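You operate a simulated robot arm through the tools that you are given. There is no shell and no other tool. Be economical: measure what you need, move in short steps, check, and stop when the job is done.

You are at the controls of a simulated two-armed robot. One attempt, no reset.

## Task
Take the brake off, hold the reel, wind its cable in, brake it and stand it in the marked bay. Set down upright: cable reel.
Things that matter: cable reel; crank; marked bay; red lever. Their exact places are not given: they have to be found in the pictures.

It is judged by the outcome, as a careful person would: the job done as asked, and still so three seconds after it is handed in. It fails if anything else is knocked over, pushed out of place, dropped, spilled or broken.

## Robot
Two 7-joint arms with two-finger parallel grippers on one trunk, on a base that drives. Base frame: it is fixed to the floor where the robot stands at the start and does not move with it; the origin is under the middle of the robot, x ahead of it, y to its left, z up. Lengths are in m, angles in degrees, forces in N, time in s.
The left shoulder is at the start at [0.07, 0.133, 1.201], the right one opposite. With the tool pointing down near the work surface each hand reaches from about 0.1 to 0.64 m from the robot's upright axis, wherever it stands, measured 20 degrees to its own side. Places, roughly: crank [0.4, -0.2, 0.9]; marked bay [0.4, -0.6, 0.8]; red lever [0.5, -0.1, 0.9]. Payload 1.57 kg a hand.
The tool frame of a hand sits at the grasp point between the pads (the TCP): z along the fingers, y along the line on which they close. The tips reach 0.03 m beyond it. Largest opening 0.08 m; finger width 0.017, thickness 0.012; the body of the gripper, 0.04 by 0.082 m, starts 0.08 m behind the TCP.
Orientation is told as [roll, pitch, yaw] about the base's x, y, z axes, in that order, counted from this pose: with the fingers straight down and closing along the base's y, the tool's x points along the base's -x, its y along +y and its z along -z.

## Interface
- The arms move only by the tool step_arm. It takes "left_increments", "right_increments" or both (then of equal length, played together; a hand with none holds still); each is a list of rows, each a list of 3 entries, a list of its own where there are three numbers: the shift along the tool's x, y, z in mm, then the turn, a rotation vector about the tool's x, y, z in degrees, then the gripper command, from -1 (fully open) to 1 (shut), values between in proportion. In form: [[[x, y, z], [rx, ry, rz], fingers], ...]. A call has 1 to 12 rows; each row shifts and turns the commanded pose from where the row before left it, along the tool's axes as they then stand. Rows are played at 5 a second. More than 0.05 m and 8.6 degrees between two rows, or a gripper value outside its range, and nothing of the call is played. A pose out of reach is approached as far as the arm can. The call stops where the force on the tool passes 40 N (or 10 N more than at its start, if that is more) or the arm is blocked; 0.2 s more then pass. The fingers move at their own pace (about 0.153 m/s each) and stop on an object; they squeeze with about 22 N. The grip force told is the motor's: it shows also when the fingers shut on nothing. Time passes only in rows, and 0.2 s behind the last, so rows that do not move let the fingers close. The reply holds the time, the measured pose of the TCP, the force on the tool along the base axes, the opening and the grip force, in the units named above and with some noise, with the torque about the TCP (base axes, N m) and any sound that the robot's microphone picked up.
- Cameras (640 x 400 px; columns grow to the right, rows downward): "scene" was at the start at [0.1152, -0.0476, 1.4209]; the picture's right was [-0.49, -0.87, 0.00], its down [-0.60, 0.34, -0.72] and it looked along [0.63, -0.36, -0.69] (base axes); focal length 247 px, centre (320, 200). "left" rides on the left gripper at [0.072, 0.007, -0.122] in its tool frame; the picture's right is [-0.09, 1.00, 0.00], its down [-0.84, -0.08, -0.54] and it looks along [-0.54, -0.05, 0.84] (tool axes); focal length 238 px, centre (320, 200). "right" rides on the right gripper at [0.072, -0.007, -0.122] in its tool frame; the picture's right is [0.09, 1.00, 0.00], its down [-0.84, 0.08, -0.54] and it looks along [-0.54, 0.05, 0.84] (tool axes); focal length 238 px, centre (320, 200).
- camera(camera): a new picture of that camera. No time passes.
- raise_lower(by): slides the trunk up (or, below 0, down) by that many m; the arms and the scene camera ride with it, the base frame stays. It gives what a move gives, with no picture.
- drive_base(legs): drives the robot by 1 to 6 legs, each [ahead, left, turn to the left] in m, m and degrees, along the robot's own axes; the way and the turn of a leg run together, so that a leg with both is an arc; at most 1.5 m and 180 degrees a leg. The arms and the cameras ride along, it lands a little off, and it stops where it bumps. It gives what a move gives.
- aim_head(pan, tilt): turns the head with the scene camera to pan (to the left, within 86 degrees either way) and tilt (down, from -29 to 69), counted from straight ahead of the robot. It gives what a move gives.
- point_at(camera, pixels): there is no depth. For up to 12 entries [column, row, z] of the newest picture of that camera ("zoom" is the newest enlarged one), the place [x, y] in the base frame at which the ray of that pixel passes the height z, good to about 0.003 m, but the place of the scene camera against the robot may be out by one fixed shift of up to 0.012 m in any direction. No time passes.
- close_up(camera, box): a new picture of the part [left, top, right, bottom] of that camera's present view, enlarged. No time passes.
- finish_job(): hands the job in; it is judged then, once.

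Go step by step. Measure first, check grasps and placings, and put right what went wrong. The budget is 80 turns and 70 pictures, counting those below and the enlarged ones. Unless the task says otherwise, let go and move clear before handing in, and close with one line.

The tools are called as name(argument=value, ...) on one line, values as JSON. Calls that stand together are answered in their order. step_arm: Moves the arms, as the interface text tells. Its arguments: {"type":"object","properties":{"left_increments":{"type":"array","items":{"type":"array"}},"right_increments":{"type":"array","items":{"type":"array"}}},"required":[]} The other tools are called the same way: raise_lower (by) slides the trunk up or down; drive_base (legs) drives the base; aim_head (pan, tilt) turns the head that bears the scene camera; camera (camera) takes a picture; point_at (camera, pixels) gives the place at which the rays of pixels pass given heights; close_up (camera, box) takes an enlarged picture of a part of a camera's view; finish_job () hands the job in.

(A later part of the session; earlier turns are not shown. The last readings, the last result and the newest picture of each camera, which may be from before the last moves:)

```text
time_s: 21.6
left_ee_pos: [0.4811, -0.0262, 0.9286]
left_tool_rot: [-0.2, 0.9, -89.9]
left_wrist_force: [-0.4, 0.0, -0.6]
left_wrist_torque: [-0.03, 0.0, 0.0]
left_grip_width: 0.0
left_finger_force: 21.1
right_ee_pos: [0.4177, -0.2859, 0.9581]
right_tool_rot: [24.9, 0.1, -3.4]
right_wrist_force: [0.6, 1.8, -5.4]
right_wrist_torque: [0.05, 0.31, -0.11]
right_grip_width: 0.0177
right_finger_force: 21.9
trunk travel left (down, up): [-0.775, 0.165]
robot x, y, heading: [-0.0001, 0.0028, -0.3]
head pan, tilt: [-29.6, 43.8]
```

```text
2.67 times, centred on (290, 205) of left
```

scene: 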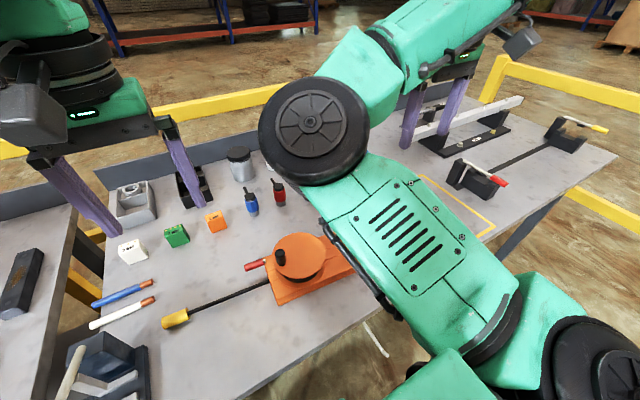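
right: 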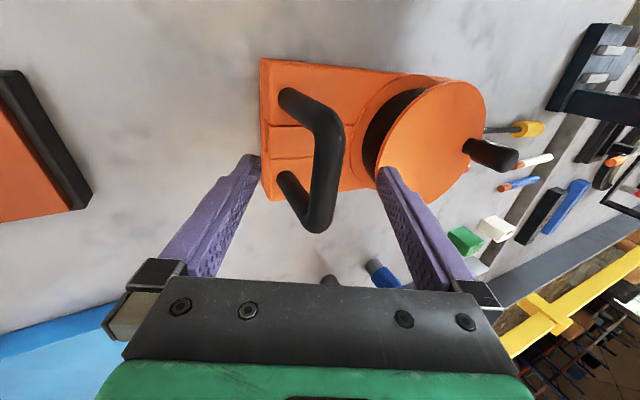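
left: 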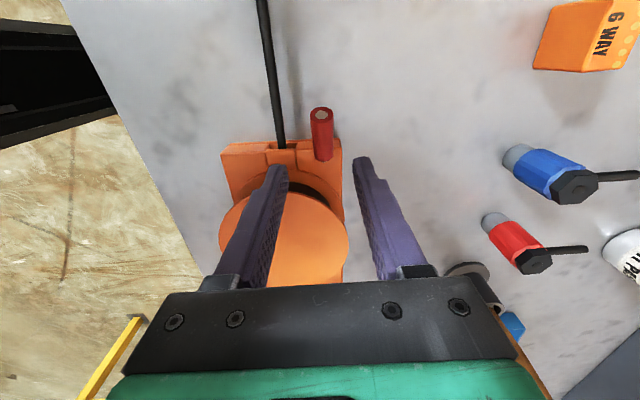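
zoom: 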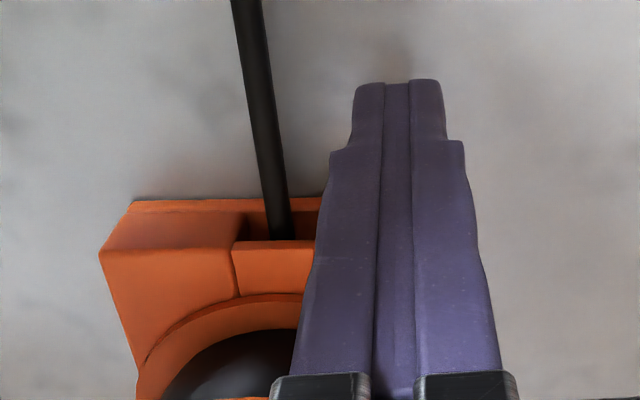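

Clear on the +y side. I'll push −y in small steps.

step_arm(left_increments=[[[-12, -2, 0], [0, 0, 0], 1], [[-12, 0, 0], [0, 0, 0], 1], [[-8, 0, 0], [0, 0, 0], 1], [[-8, 0, 0], [0, 0, 0], 1], [[-8, 0, 0], [0, 0, 0], 1]], right_increments=[[[0, 0, 0], [0, 0, 0], 1], [[0, 0, 0], [0, 0, 0], 1], [[0, 0, 0], [0, 0, 0], 1], [[0, 0, 0], [0, 0, 0], 1], [[0, 0, 0], [0, 0, 0], 1]])

close_up(camera="scene", box=[220, 210, 340, 310])

```text
time_s: 22.8
left_ee_pos: [0.4802, -0.0639, 0.9284]
left_tool_rot: [0.0, 1.9, -89.2]
left_wrist_force: [-3.8, 8.1, 5.5]
left_wrist_torque: [-0.14, -0.03, -0.05]
left_grip_width: 0.0003
left_finger_force: 21.1
right_ee_pos: [0.4163, -0.2903, 0.9593]
right_tool_rot: [24.1, 0.1, -3.9]
right_wrist_force: [-0.9, -5.5, -3.8]
right_wrist_torque: [0.1, -0.14, -0.42]
right_grip_width: 0.018
right_finger_force: 22.0
trunk travel left (down, up): [-0.775, 0.165]
robot x, y, heading: [0.0016, -0.0014, -0.0]
head pan, tilt: [-29.6, 43.8]
stopped in row 5 (left hand): the force on the tool passed its limit (the readings are from after the stop); the commanded pose is now the measured one
```

```text
4.00 times, centred on (280, 260) of scene
```

zoom: 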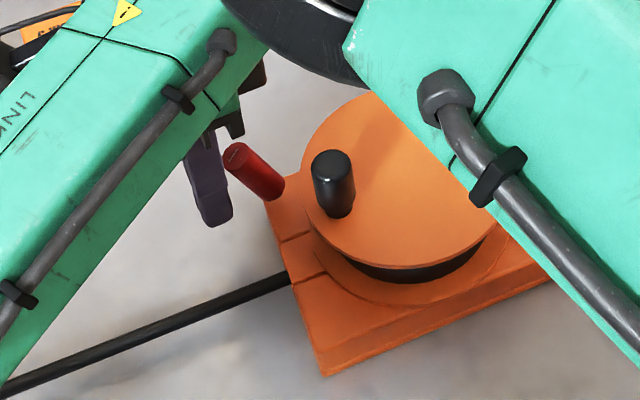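

The lever took over 40 N at about 60°, so it is at its stop and the brake should be off. I'll retreat and bring the left hand above the knob.

step_arm(left_increments=[[[20, 0, 0], [0, 0, 0], 1], [[0, 0, -45], [0, 0, 0], 1], [[0, 0, -45], [0, 0, 0], -0.2], [[-25, -29, 0], [0, 0, 0], -0.2], [[-25, -28, 0], [0, 0, 0], -0.2]], right_increments=[[[0, 0, 0], [0, 0, 0], 1], [[0, 0, 0], [0, 0, 0], 1], [[0, 0, 0], [0, 0, 0], 1], [[0, 0, 0], [0, 0, 0], 1], [[0, 0, 0], [0, 0, 0], 1]])

camera(camera="left")

```text
time_s: 23.9
left_ee_pos: [0.4352, -0.0853, 1.0161]
left_tool_rot: [-0.6, 1.8, -86.6]
left_wrist_force: [0.3, 0.6, 0.3]
left_wrist_torque: [0.05, -0.02, 0.04]
left_grip_width: 0.0479
left_finger_force: 0.1
right_ee_pos: [0.4169, -0.2908, 0.9585]
right_tool_rot: [24.2, 0.1, -4.0]
right_wrist_force: [0.5, -2.7, -1.0]
right_wrist_torque: [0.16, 0.53, -0.07]
right_grip_width: 0.0178
right_finger_force: 22.1
trunk travel left (down, up): [-0.775, 0.165]
robot x, y, heading: [-0.0007, -0.0009, 0.0]
head pan, tilt: [-29.6, 43.8]
```

```text
36 pictures are left
```

left: 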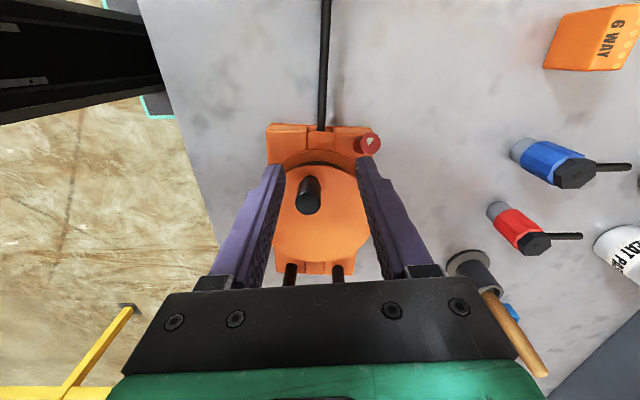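

point_at(camera="left", pixels=[[308, 203, 0.95], [308, 203, 0.955], [320, 210, 0.92], [275, 215, 0.92], [367, 215, 0.92], [320, 163, 0.92], [320, 262, 0.92]])

close_up(camera="left", box=[250, 120, 400, 290])

```text
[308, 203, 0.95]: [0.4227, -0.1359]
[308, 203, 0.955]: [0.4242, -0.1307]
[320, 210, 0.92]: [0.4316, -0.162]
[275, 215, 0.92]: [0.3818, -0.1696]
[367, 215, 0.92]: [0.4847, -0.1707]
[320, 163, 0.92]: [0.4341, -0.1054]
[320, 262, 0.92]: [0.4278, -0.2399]
```

```text
2.35 times, centred on (325, 205) of left
```

zoom: 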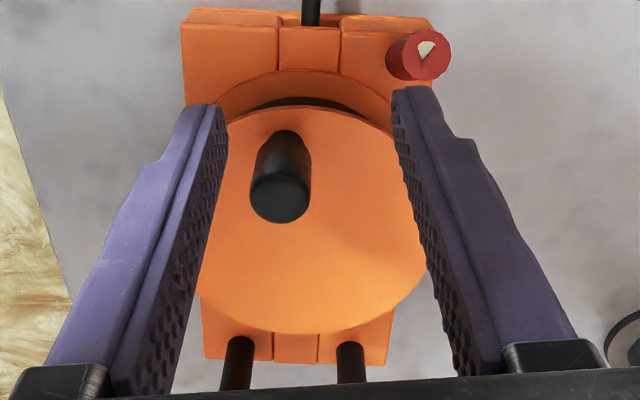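

The knob top triangulates to about (0.424, −0.122, 0.962) after the reel's small shift to −y. I'll lower the open fingers over it.

step_arm(left_increments=[[[-18, -6, 0], [0, -1.8, 3], -0.2], [[-18, -6, 10], [0, 0, 0], -0.2], [[0, 0, 20], [0, 0, 0], -0.2], [[0, 0, 19], [0, 0, 0], -0.2]], right_increments=[[[0, 0, 0], [0, 0, 0], 1], [[0, 0, 0], [0, 0, 0], 1], [[0, 0, 0], [0, 0, 0], 1], [[0, 0, 0], [0, 0, 0], 1]])

camera(camera="left")

```text
time_s: 24.9
left_ee_pos: [0.4114, -0.1357, 0.969]
left_tool_rot: [0.4, 0.0, -92.7]
left_wrist_force: [-0.4, -0.2, 0.7]
left_wrist_torque: [-0.01, 0.01, -0.01]
left_grip_width: 0.0479
left_finger_force: 0.1
right_ee_pos: [0.4162, -0.2905, 0.9584]
right_tool_rot: [24.2, 0.1, -3.8]
right_wrist_force: [0.1, -1.9, 1.4]
right_wrist_torque: [-0.05, -0.48, -0.34]
right_grip_width: 0.0176
right_finger_force: 21.6
trunk travel left (down, up): [-0.775, 0.165]
robot x, y, heading: [0.0028, 0.0012, -0.1]
head pan, tilt: [-29.6, 43.8]
```

```text
34 pictures are left
```

left: 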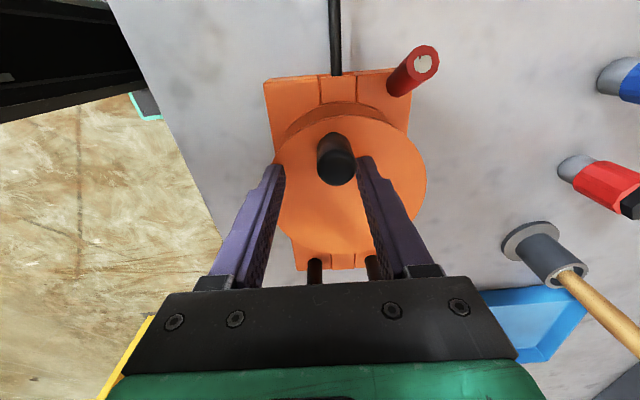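

point_at(camera="left", pixels=[[339, 170, 0.96], [339, 170, 0.965], [339, 170, 0.955], [352, 180, 0.925], [275, 165, 0.925], [427, 175, 0.925], [348, 120, 0.925], [350, 255, 0.925]])

```text
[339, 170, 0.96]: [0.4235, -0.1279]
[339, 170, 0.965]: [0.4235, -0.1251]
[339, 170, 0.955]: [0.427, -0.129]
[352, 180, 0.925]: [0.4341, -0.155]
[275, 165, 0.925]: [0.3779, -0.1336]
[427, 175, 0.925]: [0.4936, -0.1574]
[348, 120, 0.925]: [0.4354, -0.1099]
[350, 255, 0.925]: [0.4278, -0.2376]
```

The knob top is about (0.425, −0.130, 0.956) and already between the fingers. I'll centre on it and close gently.

step_arm(left_increments=[[[5, 12, 0], [0, 0, 0], -0.2], [[0, 0, 7], [0, 0, 0], -0.2], [[0, 0, 0], [0, 0, 0], 1], [[0, 0, 0], [0, 0, 0], 1]], right_increments=[[[0, 0, 0], [0, 0, 0], 1], [[0, 0, 0], [0, 0, 0], 1], [[0, 0, 0], [0, 0, 0], 1], [[0, 0, 0], [0, 0, 0], 1]])

camera(camera="left")

```text
time_s: 25.9
left_ee_pos: [0.4218, -0.1312, 0.9634]
left_tool_rot: [0.4, -0.3, -92.4]
left_wrist_force: [-2.0, -4.0, 37.1]
left_wrist_torque: [0.16, 0.61, -0.01]
left_grip_width: 0.0208
left_finger_force: 22.0
right_ee_pos: [0.4142, -0.289, 0.9606]
right_tool_rot: [24.4, -0.1, -3.7]
right_wrist_force: [1.4, 2.2, -10.7]
right_wrist_torque: [0.02, 0.34, -0.3]
right_grip_width: 0.0181
right_finger_force: 22.2
trunk travel left (down, up): [-0.775, 0.165]
robot x, y, heading: [0.0003, -0.0008, 0.0]
head pan, tilt: [-29.6, 43.8]
```

```text
33 pictures are left
```

left: 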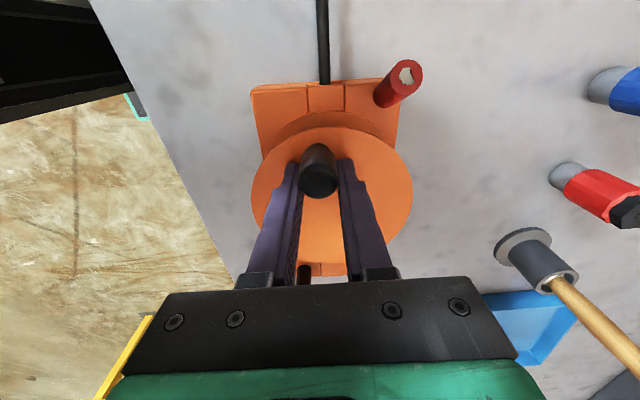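

The knob is gripped (20.8 mm), but the tips press the disc at 37 N. I'll lift 3 mm and measure the disc rim.

point_at(camera="left", pixels=[[252, 188, 0.934], [413, 190, 0.934], [333, 127, 0.934], [344, 275, 0.934], [319, 184, 0.956], [319, 184, 0.965]])

step_arm(left_increments=[[[0, 0, -4], [0, 0, 0], 1], [[0, 0, 0], [0, 0, 0], 1]], right_increments=[[[0, 0, 0], [0, 0, 0], 1], [[0, 0, 0], [0, 0, 0], 1]])

close_up(camera="left", box=[230, 50, 430, 290])

```text
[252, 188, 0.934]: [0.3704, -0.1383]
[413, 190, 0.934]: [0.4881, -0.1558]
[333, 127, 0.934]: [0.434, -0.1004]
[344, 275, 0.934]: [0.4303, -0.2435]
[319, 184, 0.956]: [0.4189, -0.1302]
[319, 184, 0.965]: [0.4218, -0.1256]
```

```text
time_s: 26.6
left_ee_pos: [0.4219, -0.1302, 0.9636]
left_tool_rot: [0.0, -0.1, -92.4]
left_wrist_force: [-1.0, -18.1, -1.0]
left_wrist_torque: [0.16, -0.49, 0.1]
left_grip_width: 0.0208
left_finger_force: 22.1
right_ee_pos: [0.4165, -0.2893, 0.9589]
right_tool_rot: [24.4, 0.0, -3.7]
right_wrist_force: [-0.5, 16.6, -1.0]
right_wrist_torque: [0.05, 0.53, 0.11]
right_grip_width: 0.0178
right_finger_force: 21.8
trunk travel left (down, up): [-0.775, 0.165]
robot x, y, heading: [-0.0021, 0.0028, -0.2]
head pan, tilt: [-29.6, 43.8]
```

```text
1.67 times, centred on (330, 170) of left
```

zoom: 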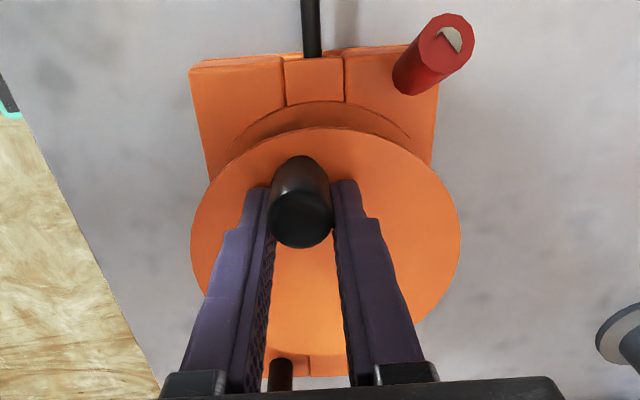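

The disc centre is about (0.425, −0.166) with a crank radius of about 47 mm and the knob at its +y side. I'll try about 25° clockwise and check the force and the plug.

step_arm(left_increments=[[[0, 6, 0], [0, 0, 0], 1], [[-1.5, 6, 0], [0, 0, 0], 1], [[-2, 6, 0], [0, 0, 0], 1]], right_increments=[[[0, 0, 0], [0, 0, 0], 1], [[0, 0, 0], [0, 0, 0], 1], [[0, 0, 0], [0, 0, 0], 1]])

camera(camera="left")

camera(camera="scene")

```text
time_s: 27.4
left_ee_pos: [0.4416, -0.1312, 0.9634]
left_tool_rot: [-0.1, 0.1, -92.3]
left_wrist_force: [-6.4, -4.6, 0.3]
left_wrist_torque: [0.04, 0.0, -0.03]
left_grip_width: 0.0213
left_finger_force: 22.0
right_ee_pos: [0.4184, -0.2901, 0.9587]
right_tool_rot: [24.2, -0.2, -3.9]
right_wrist_force: [7.1, 7.7, 4.7]
right_wrist_torque: [-0.1, -0.41, -0.64]
right_grip_width: 0.0192
right_finger_force: 21.7
trunk travel left (down, up): [-0.775, 0.165]
robot x, y, heading: [0.0004, 0.0024, -0.1]
head pan, tilt: [-29.6, 43.8]
```

```text
31 pictures are left
```

left: 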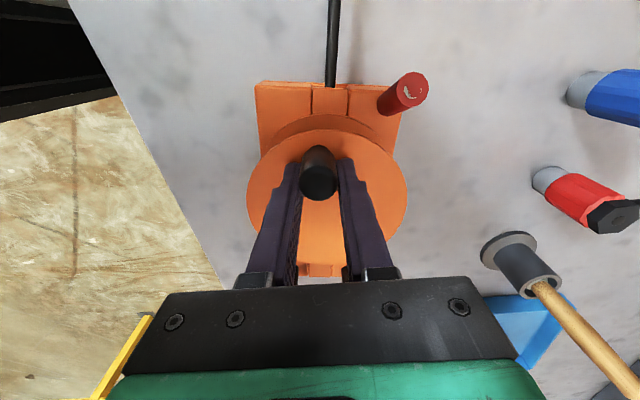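

```text
30 pictures are left
```

scene: 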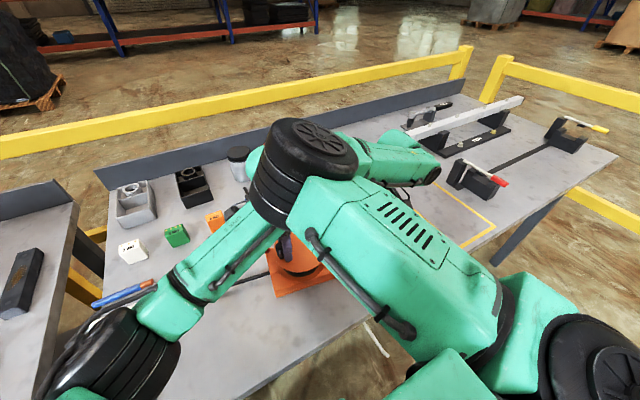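

The plate yawed with the hand, about 5° clockwise about the handle, and the disc did not turn: clockwise seems blocked. I'll go back and try counter-clockwise.

step_arm(left_increments=[[[3, -6, 0], [0, 0, 0], 1], [[0.5, -7, 0], [0, 0, 0], 1], [[0, -7, 0], [0, 0, 0], 1], [[-0.5, -6, 0], [0, 0, 0], 1], [[-1.5, -6, 0], [0, 0, 0], 1], [[-2, -6, 0], [0, 0, 0], 1]], right_increments=[[[0, 0, 0], [0, 0, 0], 1], [[0, 0, 0], [0, 0, 0], 1], [[0, 0, 0], [0, 0, 0], 1], [[0, 0, 0], [0, 0, 0], 1], [[0, 0, 0], [0, 0, 0], 1], [[0, 0, 0], [0, 0, 0], 1]])

camera(camera="left")

```text
time_s: 28.8
left_ee_pos: [0.4039, -0.1314, 0.9633]
left_tool_rot: [0.1, 0.1, -92.2]
left_wrist_force: [4.5, 9.3, 0.1]
left_wrist_torque: [0.14, 0.05, 0.0]
left_grip_width: 0.0214
left_finger_force: 21.9
right_ee_pos: [0.4158, -0.2916, 0.9579]
right_tool_rot: [24.1, 0.0, -4.0]
right_wrist_force: [-5.2, -9.1, -0.5]
right_wrist_torque: [-0.07, 0.3, 0.5]
right_grip_width: 0.0189
right_finger_force: 22.1
trunk travel left (down, up): [-0.775, 0.165]
robot x, y, heading: [0.0021, -0.0025, -0.1]
head pan, tilt: [-29.6, 43.8]
```

```text
29 pictures are left
```

left: 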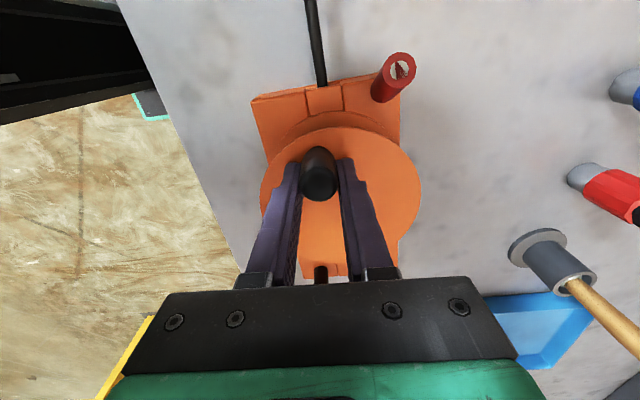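

The reel again yawed, this time the other way. I need to know whether the disc turned relative to the plate, so I'll measure the geometry.

point_at(camera="left", pixels=[[252, 102, 0.875], [384, 75, 0.875], [260, 195, 0.934], [422, 180, 0.934], [338, 127, 0.934], [319, 182, 0.962], [308, 88, 0.875], [342, 82, 0.875], [374, 96, 0.89], [401, 67, 0.925]])

close_up(camera="left", box=[230, 40, 430, 290])

```text
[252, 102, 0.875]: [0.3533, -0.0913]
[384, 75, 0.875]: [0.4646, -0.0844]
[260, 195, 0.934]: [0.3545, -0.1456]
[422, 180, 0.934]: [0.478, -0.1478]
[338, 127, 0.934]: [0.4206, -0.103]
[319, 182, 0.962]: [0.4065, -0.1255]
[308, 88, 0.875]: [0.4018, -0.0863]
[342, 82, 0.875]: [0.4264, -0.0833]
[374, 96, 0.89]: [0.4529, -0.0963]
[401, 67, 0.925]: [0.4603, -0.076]
```

```text
1.60 times, centred on (330, 165) of left
```

zoom: 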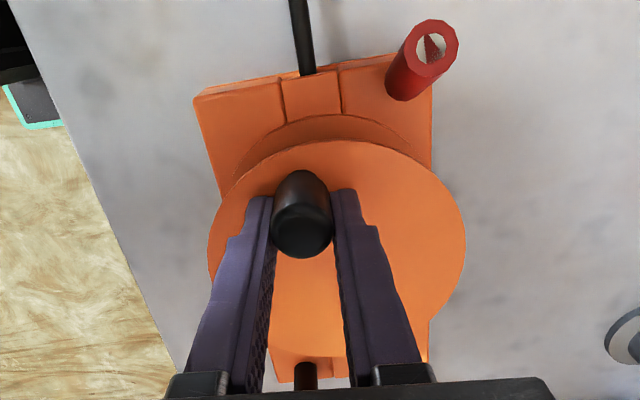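

The disc has not turned relative to the plate. The handle grip yields in yaw before the crank moves. I'll re-straighten the reel, then press down on the knob so table friction holds the reel, and try again.

step_arm(left_increments=[[[0, 6, 0], [0, 0, 0], 1], [[0, 6, 0], [0, 0, 0], 1], [[0, 5, 0], [0, 0, 0], 1], [[0, 0, 3.5], [0, 0, 0], 1], [[0, 0, 0], [0, 0, 0], 1]], right_increments=[[[0, 0, 0], [0, 0, 0], 1], [[0, 0, 0], [0, 0, 0], 1], [[0, 0, 0], [0, 0, 0], 1], [[0, 0, 0], [0, 0, 0], 1], [[0, 0, 0], [0, 0, 0], 1]])

step_arm(left_increments=[[[0, -4, 0], [0, 0, 0], 1], [[0, -4, 0], [0, 0, 0], 1], [[0, -4, 0], [0, 0, 0], 1], [[-1, -4, 0], [0, 0, 0], 1]], right_increments=[[[0, 0, 0], [0, 0, 0], 1], [[0, 0, 0], [0, 0, 0], 1], [[0, 0, 0], [0, 0, 0], 1], [[0, 0, 0], [0, 0, 0], 1]])

camera(camera="left")

```text
time_s: 30.0
left_ee_pos: [0.4168, -0.1374, 0.9655]
left_tool_rot: [0.4, -0.9, -92.7]
left_wrist_force: [-2.9, -0.5, 4.6]
left_wrist_torque: [0.01, 0.04, 0.05]
left_grip_width: 0.0
left_finger_force: 21.6
right_ee_pos: [0.4142, -0.2865, 0.96]
right_tool_rot: [24.7, 0.0, -3.6]
right_wrist_force: [-3.8, -0.9, 6.9]
right_wrist_torque: [0.01, 0.23, 0.2]
right_grip_width: 0.0176
right_finger_force: 21.1
trunk travel left (down, up): [-0.775, 0.165]
robot x, y, heading: [0.0029, 0.0012, 0.0]
head pan, tilt: [-29.6, 43.8]
stopped in row 5 (left hand): the force on the tool passed its limit (the readings are from after the stop); the commanded pose is now the measured one
```

```text
time_s: 31.0
left_ee_pos: [0.4009, -0.1354, 0.9643]
left_tool_rot: [0.4, -0.7, -92.6]
left_wrist_force: [3.3, 0.2, 7.4]
left_wrist_torque: [0.04, -0.07, -0.01]
left_grip_width: 0.0
left_finger_force: 21.5
right_ee_pos: [0.4143, -0.2885, 0.9601]
right_tool_rot: [24.6, 0.0, -3.6]
right_wrist_force: [-5.9, -3.2, 11.9]
right_wrist_torque: [0.01, 0.28, 0.24]
right_grip_width: 0.0178
right_finger_force: 21.9
trunk travel left (down, up): [-0.775, 0.165]
robot x, y, heading: [0.0026, 0.0001, -0.1]
head pan, tilt: [-29.6, 43.8]
```

```text
27 pictures are left
```

left: 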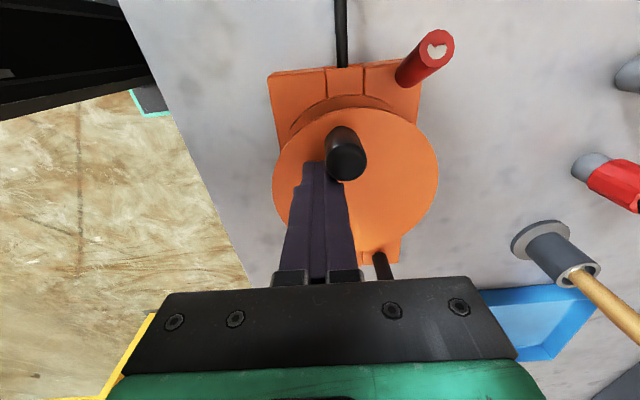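

The grip had only the knob's −y edge and squeezed off, so the knob's true centre is farther +y. The reel is straight again. I'll lift, open and measure the knob from higher up.

step_arm(left_increments=[[[0, 0, -25], [0, 0, 0], 1], [[0, 5, -25], [0, 0, 0], 0.1], [[0, 5, 0], [0, 0, 0], 0.1]], right_increments=[[[0, 0, 0], [0, 0, 0], 1], [[0, 0, 0], [0, 0, 0], 1], [[0, 0, 0], [0, 0, 0], 1]])

close_up(camera="left", box=[240, 90, 440, 290])

```text
time_s: 31.8
left_ee_pos: [0.4072, -0.1299, 0.9854]
left_tool_rot: [-1.2, 2.6, -92.9]
left_wrist_force: [-5.8, -31.1, -8.4]
left_wrist_torque: [-0.79, 0.41, -0.78]
left_grip_width: 0.0325
left_finger_force: 0.0
right_ee_pos: [0.4226, -0.2867, 0.9665]
right_tool_rot: [24.9, -1.2, -3.5]
right_wrist_force: [3.9, 32.2, -0.1]
right_wrist_torque: [0.1, -0.06, -0.54]
right_grip_width: 0.0196
right_finger_force: 21.8
trunk travel left (down, up): [-0.775, 0.165]
robot x, y, heading: [-0.006, -0.0034, 0.3]
head pan, tilt: [-29.6, 43.8]
```

```text
2.00 times, centred on (340, 190) of left
```

zoom: 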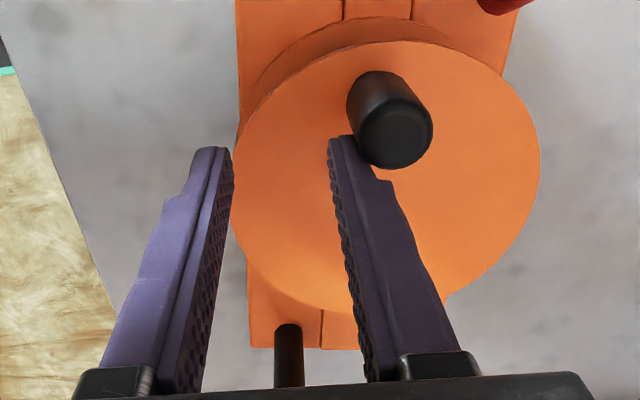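

The left hand did not rise fully and feels 31 N: something is interfering. I'll look at the scene before moving.

camera(camera="scene")

camera(camera="right")

```text
25 pictures are left
```

scene: 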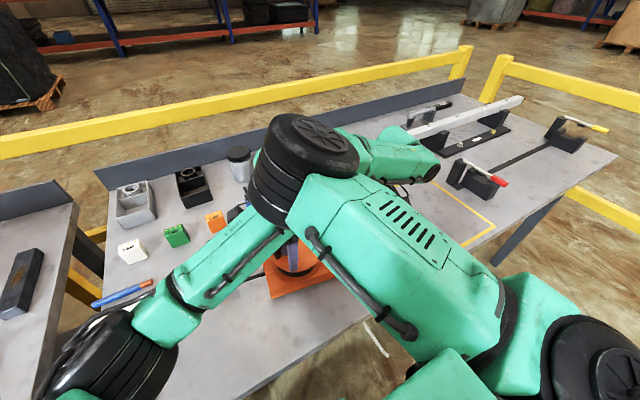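

```text
24 pictures are left
```

right: 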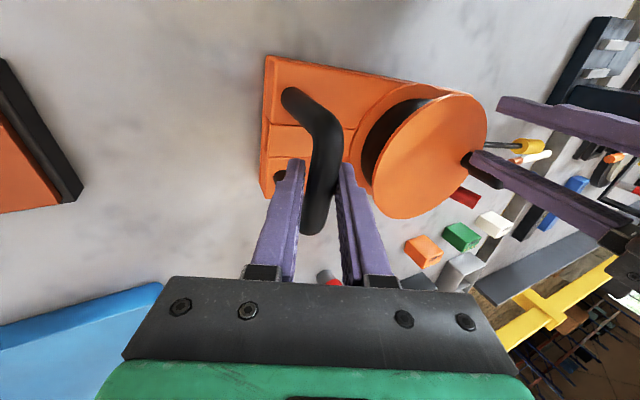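

The left wrist is jammed against the right forearm (scene pixel about 300,180). I'll lean the left hand's body toward +y to free it, and then raise it.

step_arm(left_increments=[[[0, 0, 0], [0, -8, 0], 0.1], [[0, 0, 0], [0, -8, 0], 0.1], [[0, 0, -10], [0, -6, 0], 0.1], [[0, 0, -20], [0, 0, 0], 0.1], [[0, 0, -20], [0, 0, 0], 0.1]], right_increments=[[[0, 0, 0], [0, 0, 0], 1], [[0, 0, 0], [0, 0, 0], 1], [[0, 0, 0], [0, 0, 0], 1], [[0, 0, 0], [0, 0, 0], 1], [[0, 0, 0], [0, 0, 0], 1]])

camera(camera="left")

```text
time_s: 33.0
left_ee_pos: [0.4109, -0.117, 1.0631]
left_tool_rot: [0.4, -22.9, -92.8]
left_wrist_force: [-0.5, 0.3, -0.9]
left_wrist_torque: [0.01, -0.02, 0.05]
left_grip_width: 0.0361
left_finger_force: 0.0
right_ee_pos: [0.4141, -0.2847, 0.9603]
right_tool_rot: [24.5, 0.1, -3.6]
right_wrist_force: [4.3, 1.6, 19.4]
right_wrist_torque: [0.04, 0.24, -0.4]
right_grip_width: 0.0193
right_finger_force: 21.9
trunk travel left (down, up): [-0.775, 0.165]
robot x, y, heading: [-0.0002, -0.0005, 0.2]
head pan, tilt: [-29.6, 43.8]
```

```text
23 pictures are left
```

left: 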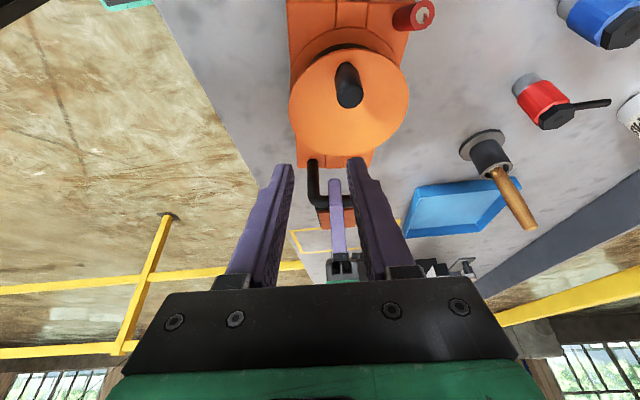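

The hand is free. I'll measure the knob from this pose.

point_at(camera="left", pixels=[[349, 95, 0.955], [349, 95, 0.965], [349, 95, 0.975], [345, 66, 0.934], [289, 110, 0.934], [409, 100, 0.934], [346, 48, 0.934], [348, 158, 0.934]])

close_up(camera="left", box=[270, 0, 450, 170])

```text
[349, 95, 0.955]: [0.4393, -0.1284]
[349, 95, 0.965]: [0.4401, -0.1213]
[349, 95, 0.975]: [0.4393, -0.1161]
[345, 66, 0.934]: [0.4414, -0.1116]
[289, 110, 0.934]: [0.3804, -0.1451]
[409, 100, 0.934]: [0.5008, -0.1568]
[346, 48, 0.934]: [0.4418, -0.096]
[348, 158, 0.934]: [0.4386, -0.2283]
```

```text
2.35 times, centred on (360, 85) of left
```

zoom: 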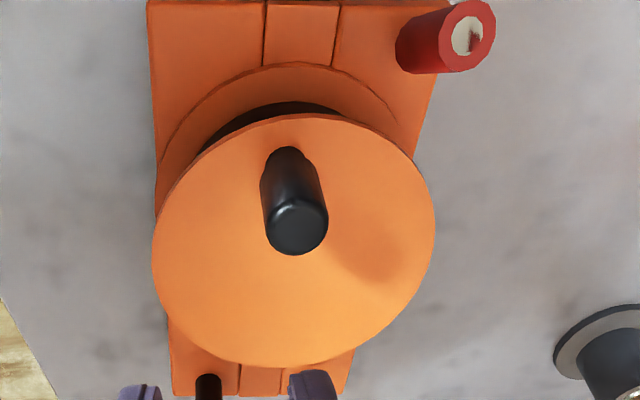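

The knob is taller than I thought: its axis is at about (0.440, −0.114), from 0.934 up to about 0.978. I'll re-grip on its axis with the leaned hand.

step_arm(left_increments=[[[21, 15, 0], [0, 0, 0], -0.2], [[21, 14, 0], [0, 0, 0], -0.2], [[0, 0, 35], [0, 0, 0], -0.2], [[0, 0, 35], [0, 0, 0], -0.2], [[0, 0, 14], [0, 0, 0], -0.2], [[0, 0, 0], [0, 0, 0], 0.5], [[0, 0, 0], [0, 0, 0], 1]], right_increments=[[[0, 0, 0], [0, 0, 0], 1], [[0, 0, 0], [0, 0, 0], 1], [[0, 0, 0], [0, 0, 0], 1], [[0, 0, 0], [0, 0, 0], 1], [[0, 0, 0], [0, 0, 0], 1], [[0, 0, 0], [0, 0, 0], 1], [[0, 0, 0], [0, 0, 0], 1]])

camera(camera="left")

```text
time_s: 34.6
left_ee_pos: [0.4396, -0.1104, 0.9666]
left_tool_rot: [0.2, -22.7, -92.8]
left_wrist_force: [-6.3, -0.4, -0.2]
left_wrist_torque: [-0.03, 0.28, -0.2]
left_grip_width: 0.0216
left_finger_force: 22.3
right_ee_pos: [0.414, -0.2858, 0.959]
right_tool_rot: [24.4, 0.0, -3.5]
right_wrist_force: [4.1, 4.4, 8.1]
right_wrist_torque: [-0.09, -0.27, -0.6]
right_grip_width: 0.0191
right_finger_force: 22.3
trunk travel left (down, up): [-0.775, 0.165]
robot x, y, heading: [0.0016, -0.0004, -0.1]
head pan, tilt: [-29.6, 43.8]
```

```text
21 pictures are left
```

left: 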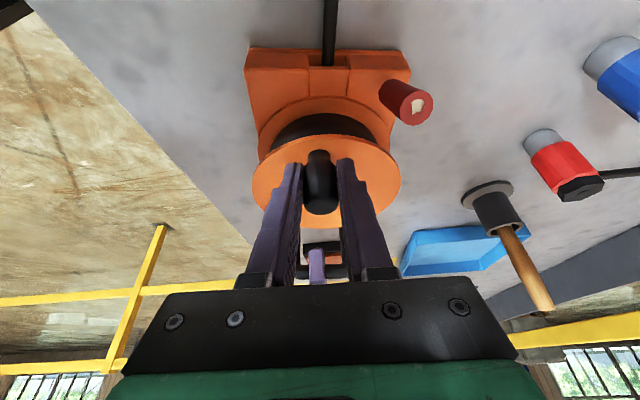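

The knob is properly gripped on its axis (21.6 mm). I'll turn counter-clockwise along the arc about (0.440, −0.162).

step_arm(left_increments=[[[-1, -8.3, 0.4], [0, 0, 0], 1], [[-2.4, -8, 1], [0, 0, 0], 1], [[-3.6, -7.4, 1.5], [0, 0, 0], 1], [[-4.7, -6.7, 2], [0, 0, 0], 1]], right_increments=[[[0, 0, 0], [0, 0, 0], 1], [[0, 0, 0], [0, 0, 0], 1], [[0, 0, 0], [0, 0, 0], 1], [[0, 0, 0], [0, 0, 0], 1]])

camera(camera="left")

```text
time_s: 35.6
left_ee_pos: [0.4109, -0.1264, 0.9673]
left_tool_rot: [0.3, -22.4, -92.8]
left_wrist_force: [-1.6, 19.4, 6.3]
left_wrist_torque: [0.26, 0.13, 0.09]
left_grip_width: 0.0217
left_finger_force: 21.8
right_ee_pos: [0.4158, -0.2902, 0.9585]
right_tool_rot: [24.5, 0.1, -3.6]
right_wrist_force: [1.7, -22.0, -3.7]
right_wrist_torque: [-0.05, 0.11, -0.24]
right_grip_width: 0.0178
right_finger_force: 22.3
trunk travel left (down, up): [-0.775, 0.165]
robot x, y, heading: [0.0002, -0.0014, -0.0]
head pan, tilt: [-29.6, 43.8]
```

```text
20 pictures are left
```

left: 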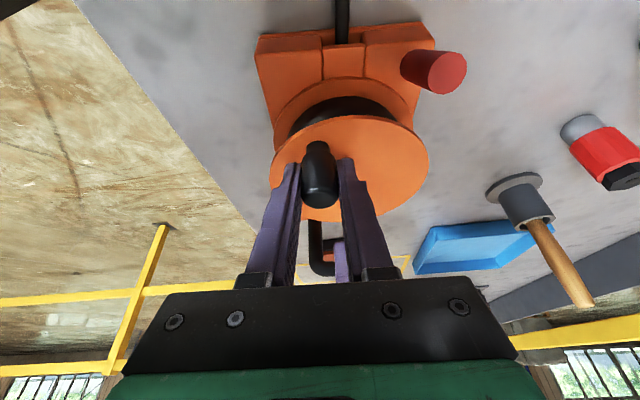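

The disc now clearly turned relative to the plate: the knob at 319 is well left of the disc centre at about 350. I'll measure the centre again to follow the arc properly.

point_at(camera="left", pixels=[[270, 178, 0.934], [429, 158, 0.934], [346, 115, 0.934], [350, 219, 0.934], [256, 38, 0.875], [436, 25, 0.875]])

camera(camera="scene")

```text
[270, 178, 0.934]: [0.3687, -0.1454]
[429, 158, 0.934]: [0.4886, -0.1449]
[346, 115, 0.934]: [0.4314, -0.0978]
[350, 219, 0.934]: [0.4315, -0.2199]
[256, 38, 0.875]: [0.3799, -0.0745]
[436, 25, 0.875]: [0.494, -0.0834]
```

```text
19 pictures are left
```

scene: 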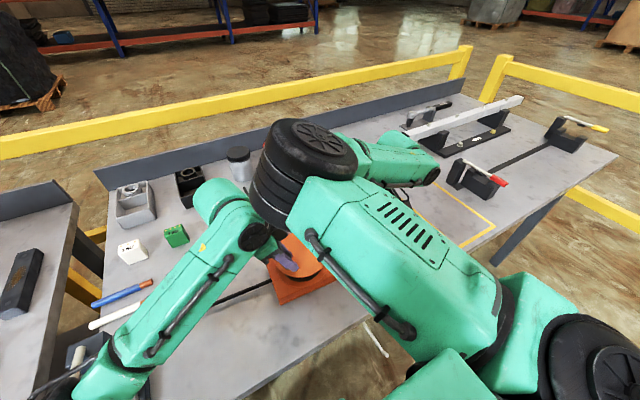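

The disc centre is (0.430, −0.159) with the knob now near 120–125°. The plate is straight and the crank turns, so the brake is off. I'll continue counter-clockwise to about 190°.

step_arm(left_increments=[[[4, -12.2, -1.7], [0, 0, 0], 1], [[-5.9, -5.3, 2.5], [0, 0, 0], 1], [[-6.6, -4.5, 2.8], [0, 0, 0], 1], [[-7.2, -3.1, 3.0], [0, 0, 0], 1], [[-7.5, -1.8, 3.2], [0, 0, 0], 1], [[-7.7, -0.3, 3.2], [0, 0, 0], 1], [[-7.6, 1.1, 3.2], [0, 0, 0], 1]], right_increments=[[[0, 0, 0], [0, 0, 0], 1], [[0, 0, 0], [0, 0, 0], 1], [[0, 0, 0], [0, 0, 0], 1], [[0, 0, 0], [0, 0, 0], 1], [[0, 0, 0], [0, 0, 0], 1], [[0, 0, 0], [0, 0, 0], 1], [[0, 0, 0], [0, 0, 0], 1]])

camera(camera="left")

```text
time_s: 37.2
left_ee_pos: [0.3813, -0.1648, 0.9655]
left_tool_rot: [0.2, -22.7, -92.8]
left_wrist_force: [-8.1, 7.8, 7.4]
left_wrist_torque: [0.12, 0.05, 0.19]
left_grip_width: 0.0216
left_finger_force: 22.1
right_ee_pos: [0.4155, -0.2881, 0.958]
right_tool_rot: [24.7, 0.0, -3.6]
right_wrist_force: [5.8, -6.9, -7.3]
right_wrist_torque: [0.02, -0.51, -0.23]
right_grip_width: 0.0179
right_finger_force: 22.5
trunk travel left (down, up): [-0.775, 0.165]
robot x, y, heading: [-0.0007, -0.0006, -0.0]
head pan, tilt: [-29.6, 43.8]
```

```text
18 pictures are left
```

left: 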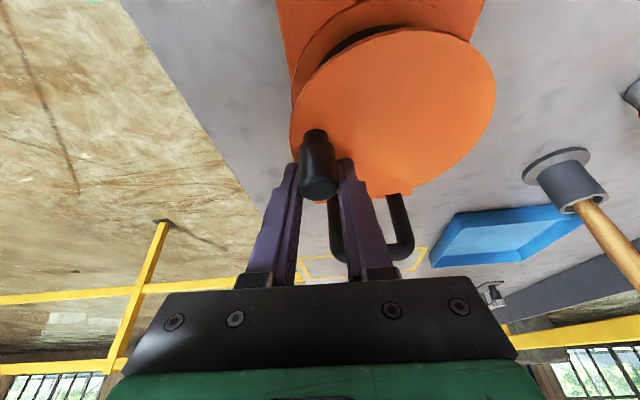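

The crank now turns smoothly and the knob is at about 190°. I'll check where the plug is.

close_up(camera="scene", box=[80, 240, 320, 390])

```text
2.67 times, centred on (200, 315) of scene
```

zoom: 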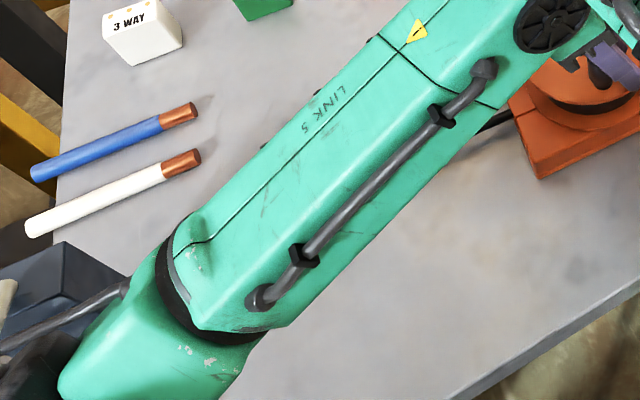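

The arm hides the plug from the scene view, so I'll use the right camera, which saw it before.

close_up(camera="right", box=[400, 60, 640, 210])

```text
2.67 times, centred on (520, 135) of right
```

zoom: 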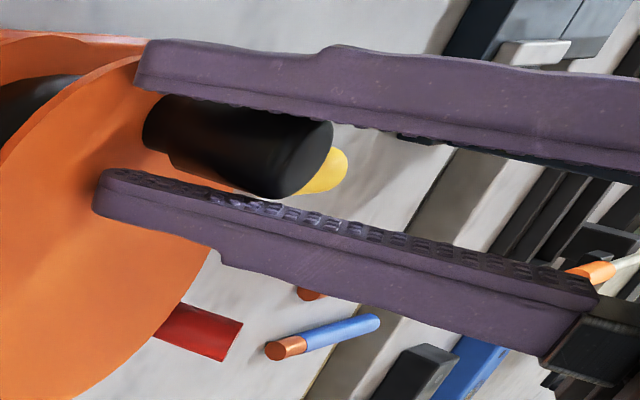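

point_at(camera="zoom", pixels=[[330, 170, 0.86], [347, 165, 0.86], [320, 190, 0.86], [380, 322, 0.86], [295, 348, 0.86]])

```text
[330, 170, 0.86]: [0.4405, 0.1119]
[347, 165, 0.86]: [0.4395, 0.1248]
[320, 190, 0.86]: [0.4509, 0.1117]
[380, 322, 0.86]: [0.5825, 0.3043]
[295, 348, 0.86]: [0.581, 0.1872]
```

The plug's far end moved from about y 0.165 to 0.125 over the first ~100°, so counter-clockwise winds in. I'll continue to 310°.

step_arm(left_increments=[[[-7.4, 2.6, 3.1], [0, 0, 0], 1], [[-6.8, 3.9, 2.9], [0, 0, 0], 1], [[-6.1, 5.1, 2.6], [0, 0, 0], 1], [[-5.2, 6.2, 2.2], [0, 0, 0], 1], [[-4.1, 7.1, 1.7], [0, 0, 0], 1], [[-2.9, 7.8, 1.2], [0, 0, 0], 1], [[-1.7, 8.2, 0.7], [0, 0, 0], 1], [[-0.3, 8.3, 0.1], [0, 0, 0], 1], [[1, 8.3, -0.4], [0, 0, 0], 1], [[2.4, 8, -1], [0, 0, 0], 1], [[3.6, 7.4, -1.5], [0, 0, 0], 1], [[4.7, 6.7, -2], [0, 0, 0], 1]], right_increments=[[[0, 0, 0], [0, 0, 0], 1], [[0, 0, 0], [0, 0, 0], 1], [[0, 0, 0], [0, 0, 0], 1], [[0, 0, 0], [0, 0, 0], 1], [[0, 0, 0], [0, 0, 0], 1], [[0, 0, 0], [0, 0, 0], 1], [[0, 0, 0], [0, 0, 0], 1], [[0, 0, 0], [0, 0, 0], 1], [[0, 0, 0], [0, 0, 0], 1], [[0, 0, 0], [0, 0, 0], 1], [[0, 0, 0], [0, 0, 0], 1], [[0, 0, 0], [0, 0, 0], 1]])

camera(camera="right")

```text
time_s: 39.8
left_ee_pos: [0.4622, -0.1924, 0.967]
left_tool_rot: [0.3, -22.6, -92.7]
left_wrist_force: [1.1, -0.2, -0.5]
left_wrist_torque: [0.0, 0.0, -0.01]
left_grip_width: 0.0
left_finger_force: 21.4
right_ee_pos: [0.4168, -0.288, 0.9592]
right_tool_rot: [24.6, 0.2, -3.6]
right_wrist_force: [0.7, 1.3, -4.5]
right_wrist_torque: [0.03, 0.24, -0.34]
right_grip_width: 0.0179
right_finger_force: 21.9
trunk travel left (down, up): [-0.775, 0.165]
robot x, y, heading: [0.0024, -0.0032, 0.1]
head pan, tilt: [-29.6, 43.8]
```

```text
15 pictures are left
```

right: 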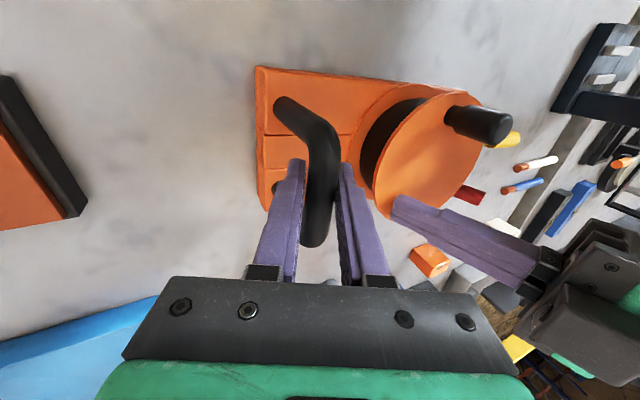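

The fingers slipped off the knob part-way, because the pads are flat along y. The knob now sits at right-view pixels (455,115)–(495,125). Rather than gripping, I'll push it round with closed fingers trailing behind it; first I'll locate everything.

point_at(camera="right", pixels=[[492, 127, 0.978], [492, 127, 0.97], [458, 117, 0.934], [448, 90, 0.934], [397, 218, 0.934], [372, 175, 0.934], [478, 145, 0.934], [521, 139, 0.86], [508, 133, 0.86]])

step_arm(left_increments=[[[0, 0, -40], [0, 0, 0], 1], [[18, -20, -18], [0, 0, 0], 1], [[0, -22, 0], [0, 0, 0], 1]], right_increments=[[[0, 0, 0], [0, 0, 0], 1], [[0, 0, 0], [0, 0, 0], 1], [[0, 0, 0], [0, 0, 0], 1]])

camera(camera="left")

```text
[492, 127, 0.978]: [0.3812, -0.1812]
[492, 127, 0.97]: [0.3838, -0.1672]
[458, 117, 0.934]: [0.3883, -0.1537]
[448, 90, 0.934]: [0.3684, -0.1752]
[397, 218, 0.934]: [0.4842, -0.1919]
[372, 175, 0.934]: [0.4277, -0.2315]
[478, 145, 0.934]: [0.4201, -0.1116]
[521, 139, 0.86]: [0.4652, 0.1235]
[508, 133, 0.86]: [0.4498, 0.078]
```

```text
time_s: 40.6
left_ee_pos: [0.4223, -0.1526, 1.0142]
left_tool_rot: [0.2, -22.7, -92.7]
left_wrist_force: [-0.4, 0.6, 0.3]
left_wrist_torque: [0.01, -0.01, 0.01]
left_grip_width: 0.0002
left_finger_force: 21.0
right_ee_pos: [0.4167, -0.2867, 0.9576]
right_tool_rot: [24.7, 0.1, -3.7]
right_wrist_force: [0.9, 0.4, -3.1]
right_wrist_torque: [0.07, 0.3, -0.33]
right_grip_width: 0.0179
right_finger_force: 21.9
trunk travel left (down, up): [-0.775, 0.165]
robot x, y, heading: [0.0022, -0.0009, -0.3]
head pan, tilt: [-29.6, 43.8]
```

```text
14 pictures are left
```

left: 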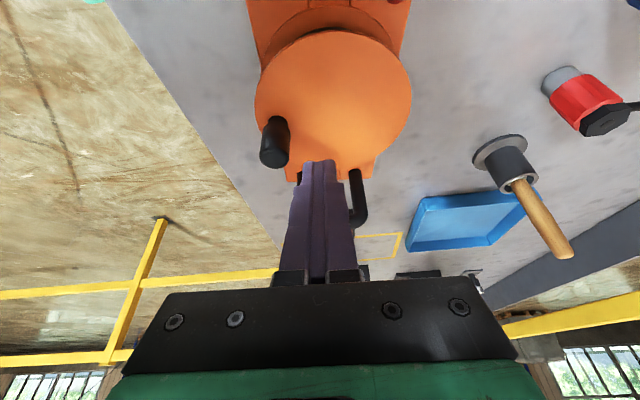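

point_at(camera="left", pixels=[[277, 125, 0.934], [272, 158, 0.978], [255, 110, 0.934], [411, 92, 0.934], [333, 30, 0.934], [335, 180, 0.934]])

```text
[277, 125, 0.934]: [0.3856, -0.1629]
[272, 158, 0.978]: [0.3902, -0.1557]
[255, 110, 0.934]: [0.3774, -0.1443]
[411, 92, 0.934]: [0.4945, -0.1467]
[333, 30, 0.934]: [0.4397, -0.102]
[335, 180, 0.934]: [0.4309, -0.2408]
```

The knob is at about 180° on the circle (centre about (0.431, −0.164), r 0.047). I'll put the closed fingers behind it at 150° and push it around counter-clockwise.

step_arm(left_increments=[[[17, -17, 0], [0, 0, 0], 1], [[16, -17, 0], [0, 0, 0], 1], [[0, 0, 36], [0, 0, 0], 1], [[-7.2, -3.1, 3.0], [0, 0, 0], 1], [[-7.5, -1.8, 3.2], [0, 0, 0], 1], [[-7.7, -0.3, 3.2], [0, 0, 0], 1], [[-7.6, 1.1, 3.2], [0, 0, 0], 1], [[-7.4, 2.6, 3.1], [0, 0, 0], 1], [[-6.8, 3.9, 2.9], [0, 0, 0], 1], [[-6.1, 5.1, 2.6], [0, 0, 0], 1], [[-5.2, 6.2, 2.2], [0, 0, 0], 1]], right_increments=[[[0, 0, 0], [0, 0, 0], 1], [[0, 0, 0], [0, 0, 0], 1], [[0, 0, 0], [0, 0, 0], 1], [[0, 0, 0], [0, 0, 0], 1], [[0, 0, 0], [0, 0, 0], 1], [[0, 0, 0], [0, 0, 0], 1], [[0, 0, 0], [0, 0, 0], 1], [[0, 0, 0], [0, 0, 0], 1], [[0, 0, 0], [0, 0, 0], 1], [[0, 0, 0], [0, 0, 0], 1], [[0, 0, 0], [0, 0, 0], 1]])

camera(camera="left")

```text
time_s: 43.0
left_ee_pos: [0.3995, -0.1969, 0.9661]
left_tool_rot: [0.0, -22.6, -92.7]
left_wrist_force: [-3.4, 0.9, 0.5]
left_wrist_torque: [0.05, 0.09, -0.04]
left_grip_width: 0.0
left_finger_force: 21.0
right_ee_pos: [0.4166, -0.287, 0.9598]
right_tool_rot: [24.7, 0.2, -3.5]
right_wrist_force: [3.1, 0.6, -4.7]
right_wrist_torque: [-0.02, -0.27, -0.1]
right_grip_width: 0.0175
right_finger_force: 22.1
trunk travel left (down, up): [-0.775, 0.165]
robot x, y, heading: [-0.0005, 0.0025, -0.1]
head pan, tilt: [-29.6, 43.8]
```

```text
13 pictures are left
```

left: 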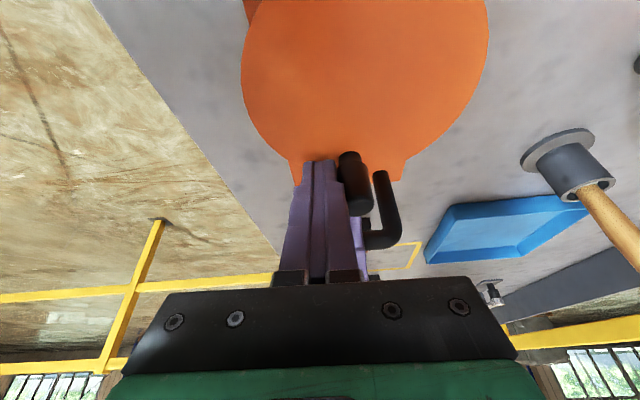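

The push works: the knob is now at about 258° with only 3 N. I'll continue 120°.

step_arm(left_increments=[[[-4.1, 7.1, 1.7], [0, 0, 0], 1], [[-2.9, 7.8, 1.2], [0, 0, 0], 1], [[-1.7, 8.2, 0.7], [0, 0, 0], 1], [[-0.3, 8.3, 0.1], [0, 0, 0], 1], [[1, 8.3, -0.4], [0, 0, 0], 1], [[2.4, 8, -1], [0, 0, 0], 1], [[3.6, 7.4, -1.5], [0, 0, 0], 1], [[4.7, 6.7, -2], [0, 0, 0], 1], [[5.7, 5.6, -2.4], [0, 0, 0], 1], [[6.6, 4.5, -2.8], [0, 0, 0], 1], [[7.2, 3.1, -3], [0, 0, 0], 1], [[7.5, 1.8, -3.2], [0, 0, 0], 1]], right_increments=[[[0, 0, 0], [0, 0, 0], 1], [[0, 0, 0], [0, 0, 0], 1], [[0, 0, 0], [0, 0, 0], 1], [[0, 0, 0], [0, 0, 0], 1], [[0, 0, 0], [0, 0, 0], 1], [[0, 0, 0], [0, 0, 0], 1], [[0, 0, 0], [0, 0, 0], 1], [[0, 0, 0], [0, 0, 0], 1], [[0, 0, 0], [0, 0, 0], 1], [[0, 0, 0], [0, 0, 0], 1], [[0, 0, 0], [0, 0, 0], 1], [[0, 0, 0], [0, 0, 0], 1]])

camera(camera="right")

```text
time_s: 45.0
left_ee_pos: [0.457, -0.1965, 0.9677]
left_tool_rot: [-0.4, -23.2, -93.1]
left_wrist_force: [-3.8, 3.0, 2.5]
left_wrist_torque: [0.02, 0.01, -0.04]
left_grip_width: 0.0
left_finger_force: 21.1
right_ee_pos: [0.4179, -0.2855, 0.9623]
right_tool_rot: [24.8, -0.4, -3.5]
right_wrist_force: [0.9, 0.8, 1.8]
right_wrist_torque: [0.14, 0.33, -0.22]
right_grip_width: 0.0221
right_finger_force: 22.0
trunk travel left (down, up): [-0.775, 0.165]
robot x, y, heading: [0.0013, 0.0035, -0.1]
head pan, tilt: [-29.6, 43.8]
stopped in row 9 (left hand): the force on the tool passed its limit (the readings are from after the stop); the commanded pose is now the measured one
```

```text
12 pictures are left
```

right: 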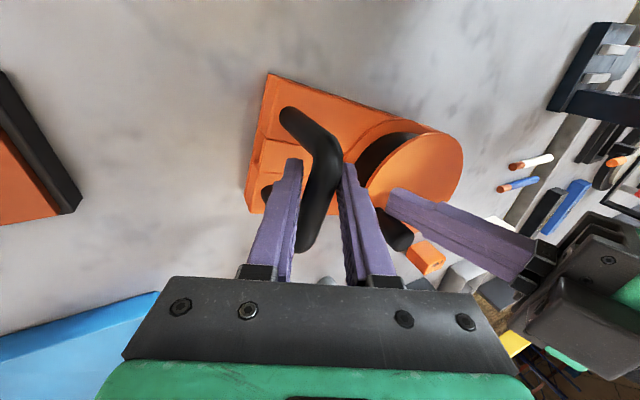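

The push became radial (flat finger face against +x) and yawed the reel a little before stopping. I'll back off upward and look from the left camera.

step_arm(left_increments=[[[0, -12, 0], [0, 0, 0], 1], [[0, 0, -35], [0, 0, 0], 1], [[25, 0, -30], [0, 0, 0], 1]], right_increments=[[[0, 0, 0], [0, 0, 0], 1], [[0, 0, 0], [0, 0, 0], 1], [[0, 0, 0], [0, 0, 0], 1]])

camera(camera="left")

```text
time_s: 45.8
left_ee_pos: [0.4477, -0.1467, 1.0167]
left_tool_rot: [-0.4, -23.2, -93.1]
left_wrist_force: [0.4, 0.3, 0.3]
left_wrist_torque: [-0.02, -0.02, 0.01]
left_grip_width: 0.0
left_finger_force: 21.5
right_ee_pos: [0.4184, -0.2847, 0.9617]
right_tool_rot: [24.8, -0.4, -3.5]
right_wrist_force: [-0.7, 1.5, 6.4]
right_wrist_torque: [-0.11, 0.07, -0.52]
right_grip_width: 0.0219
right_finger_force: 22.1
trunk travel left (down, up): [-0.775, 0.165]
robot x, y, heading: [-0.0024, 0.0003, 0.1]
head pan, tilt: [-29.6, 43.8]
```

```text
11 pictures are left
```

left: 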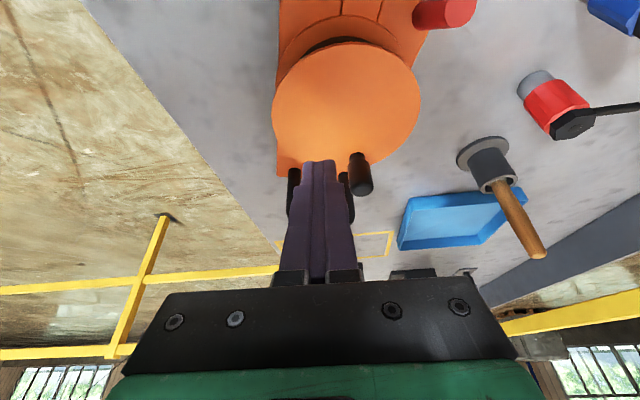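

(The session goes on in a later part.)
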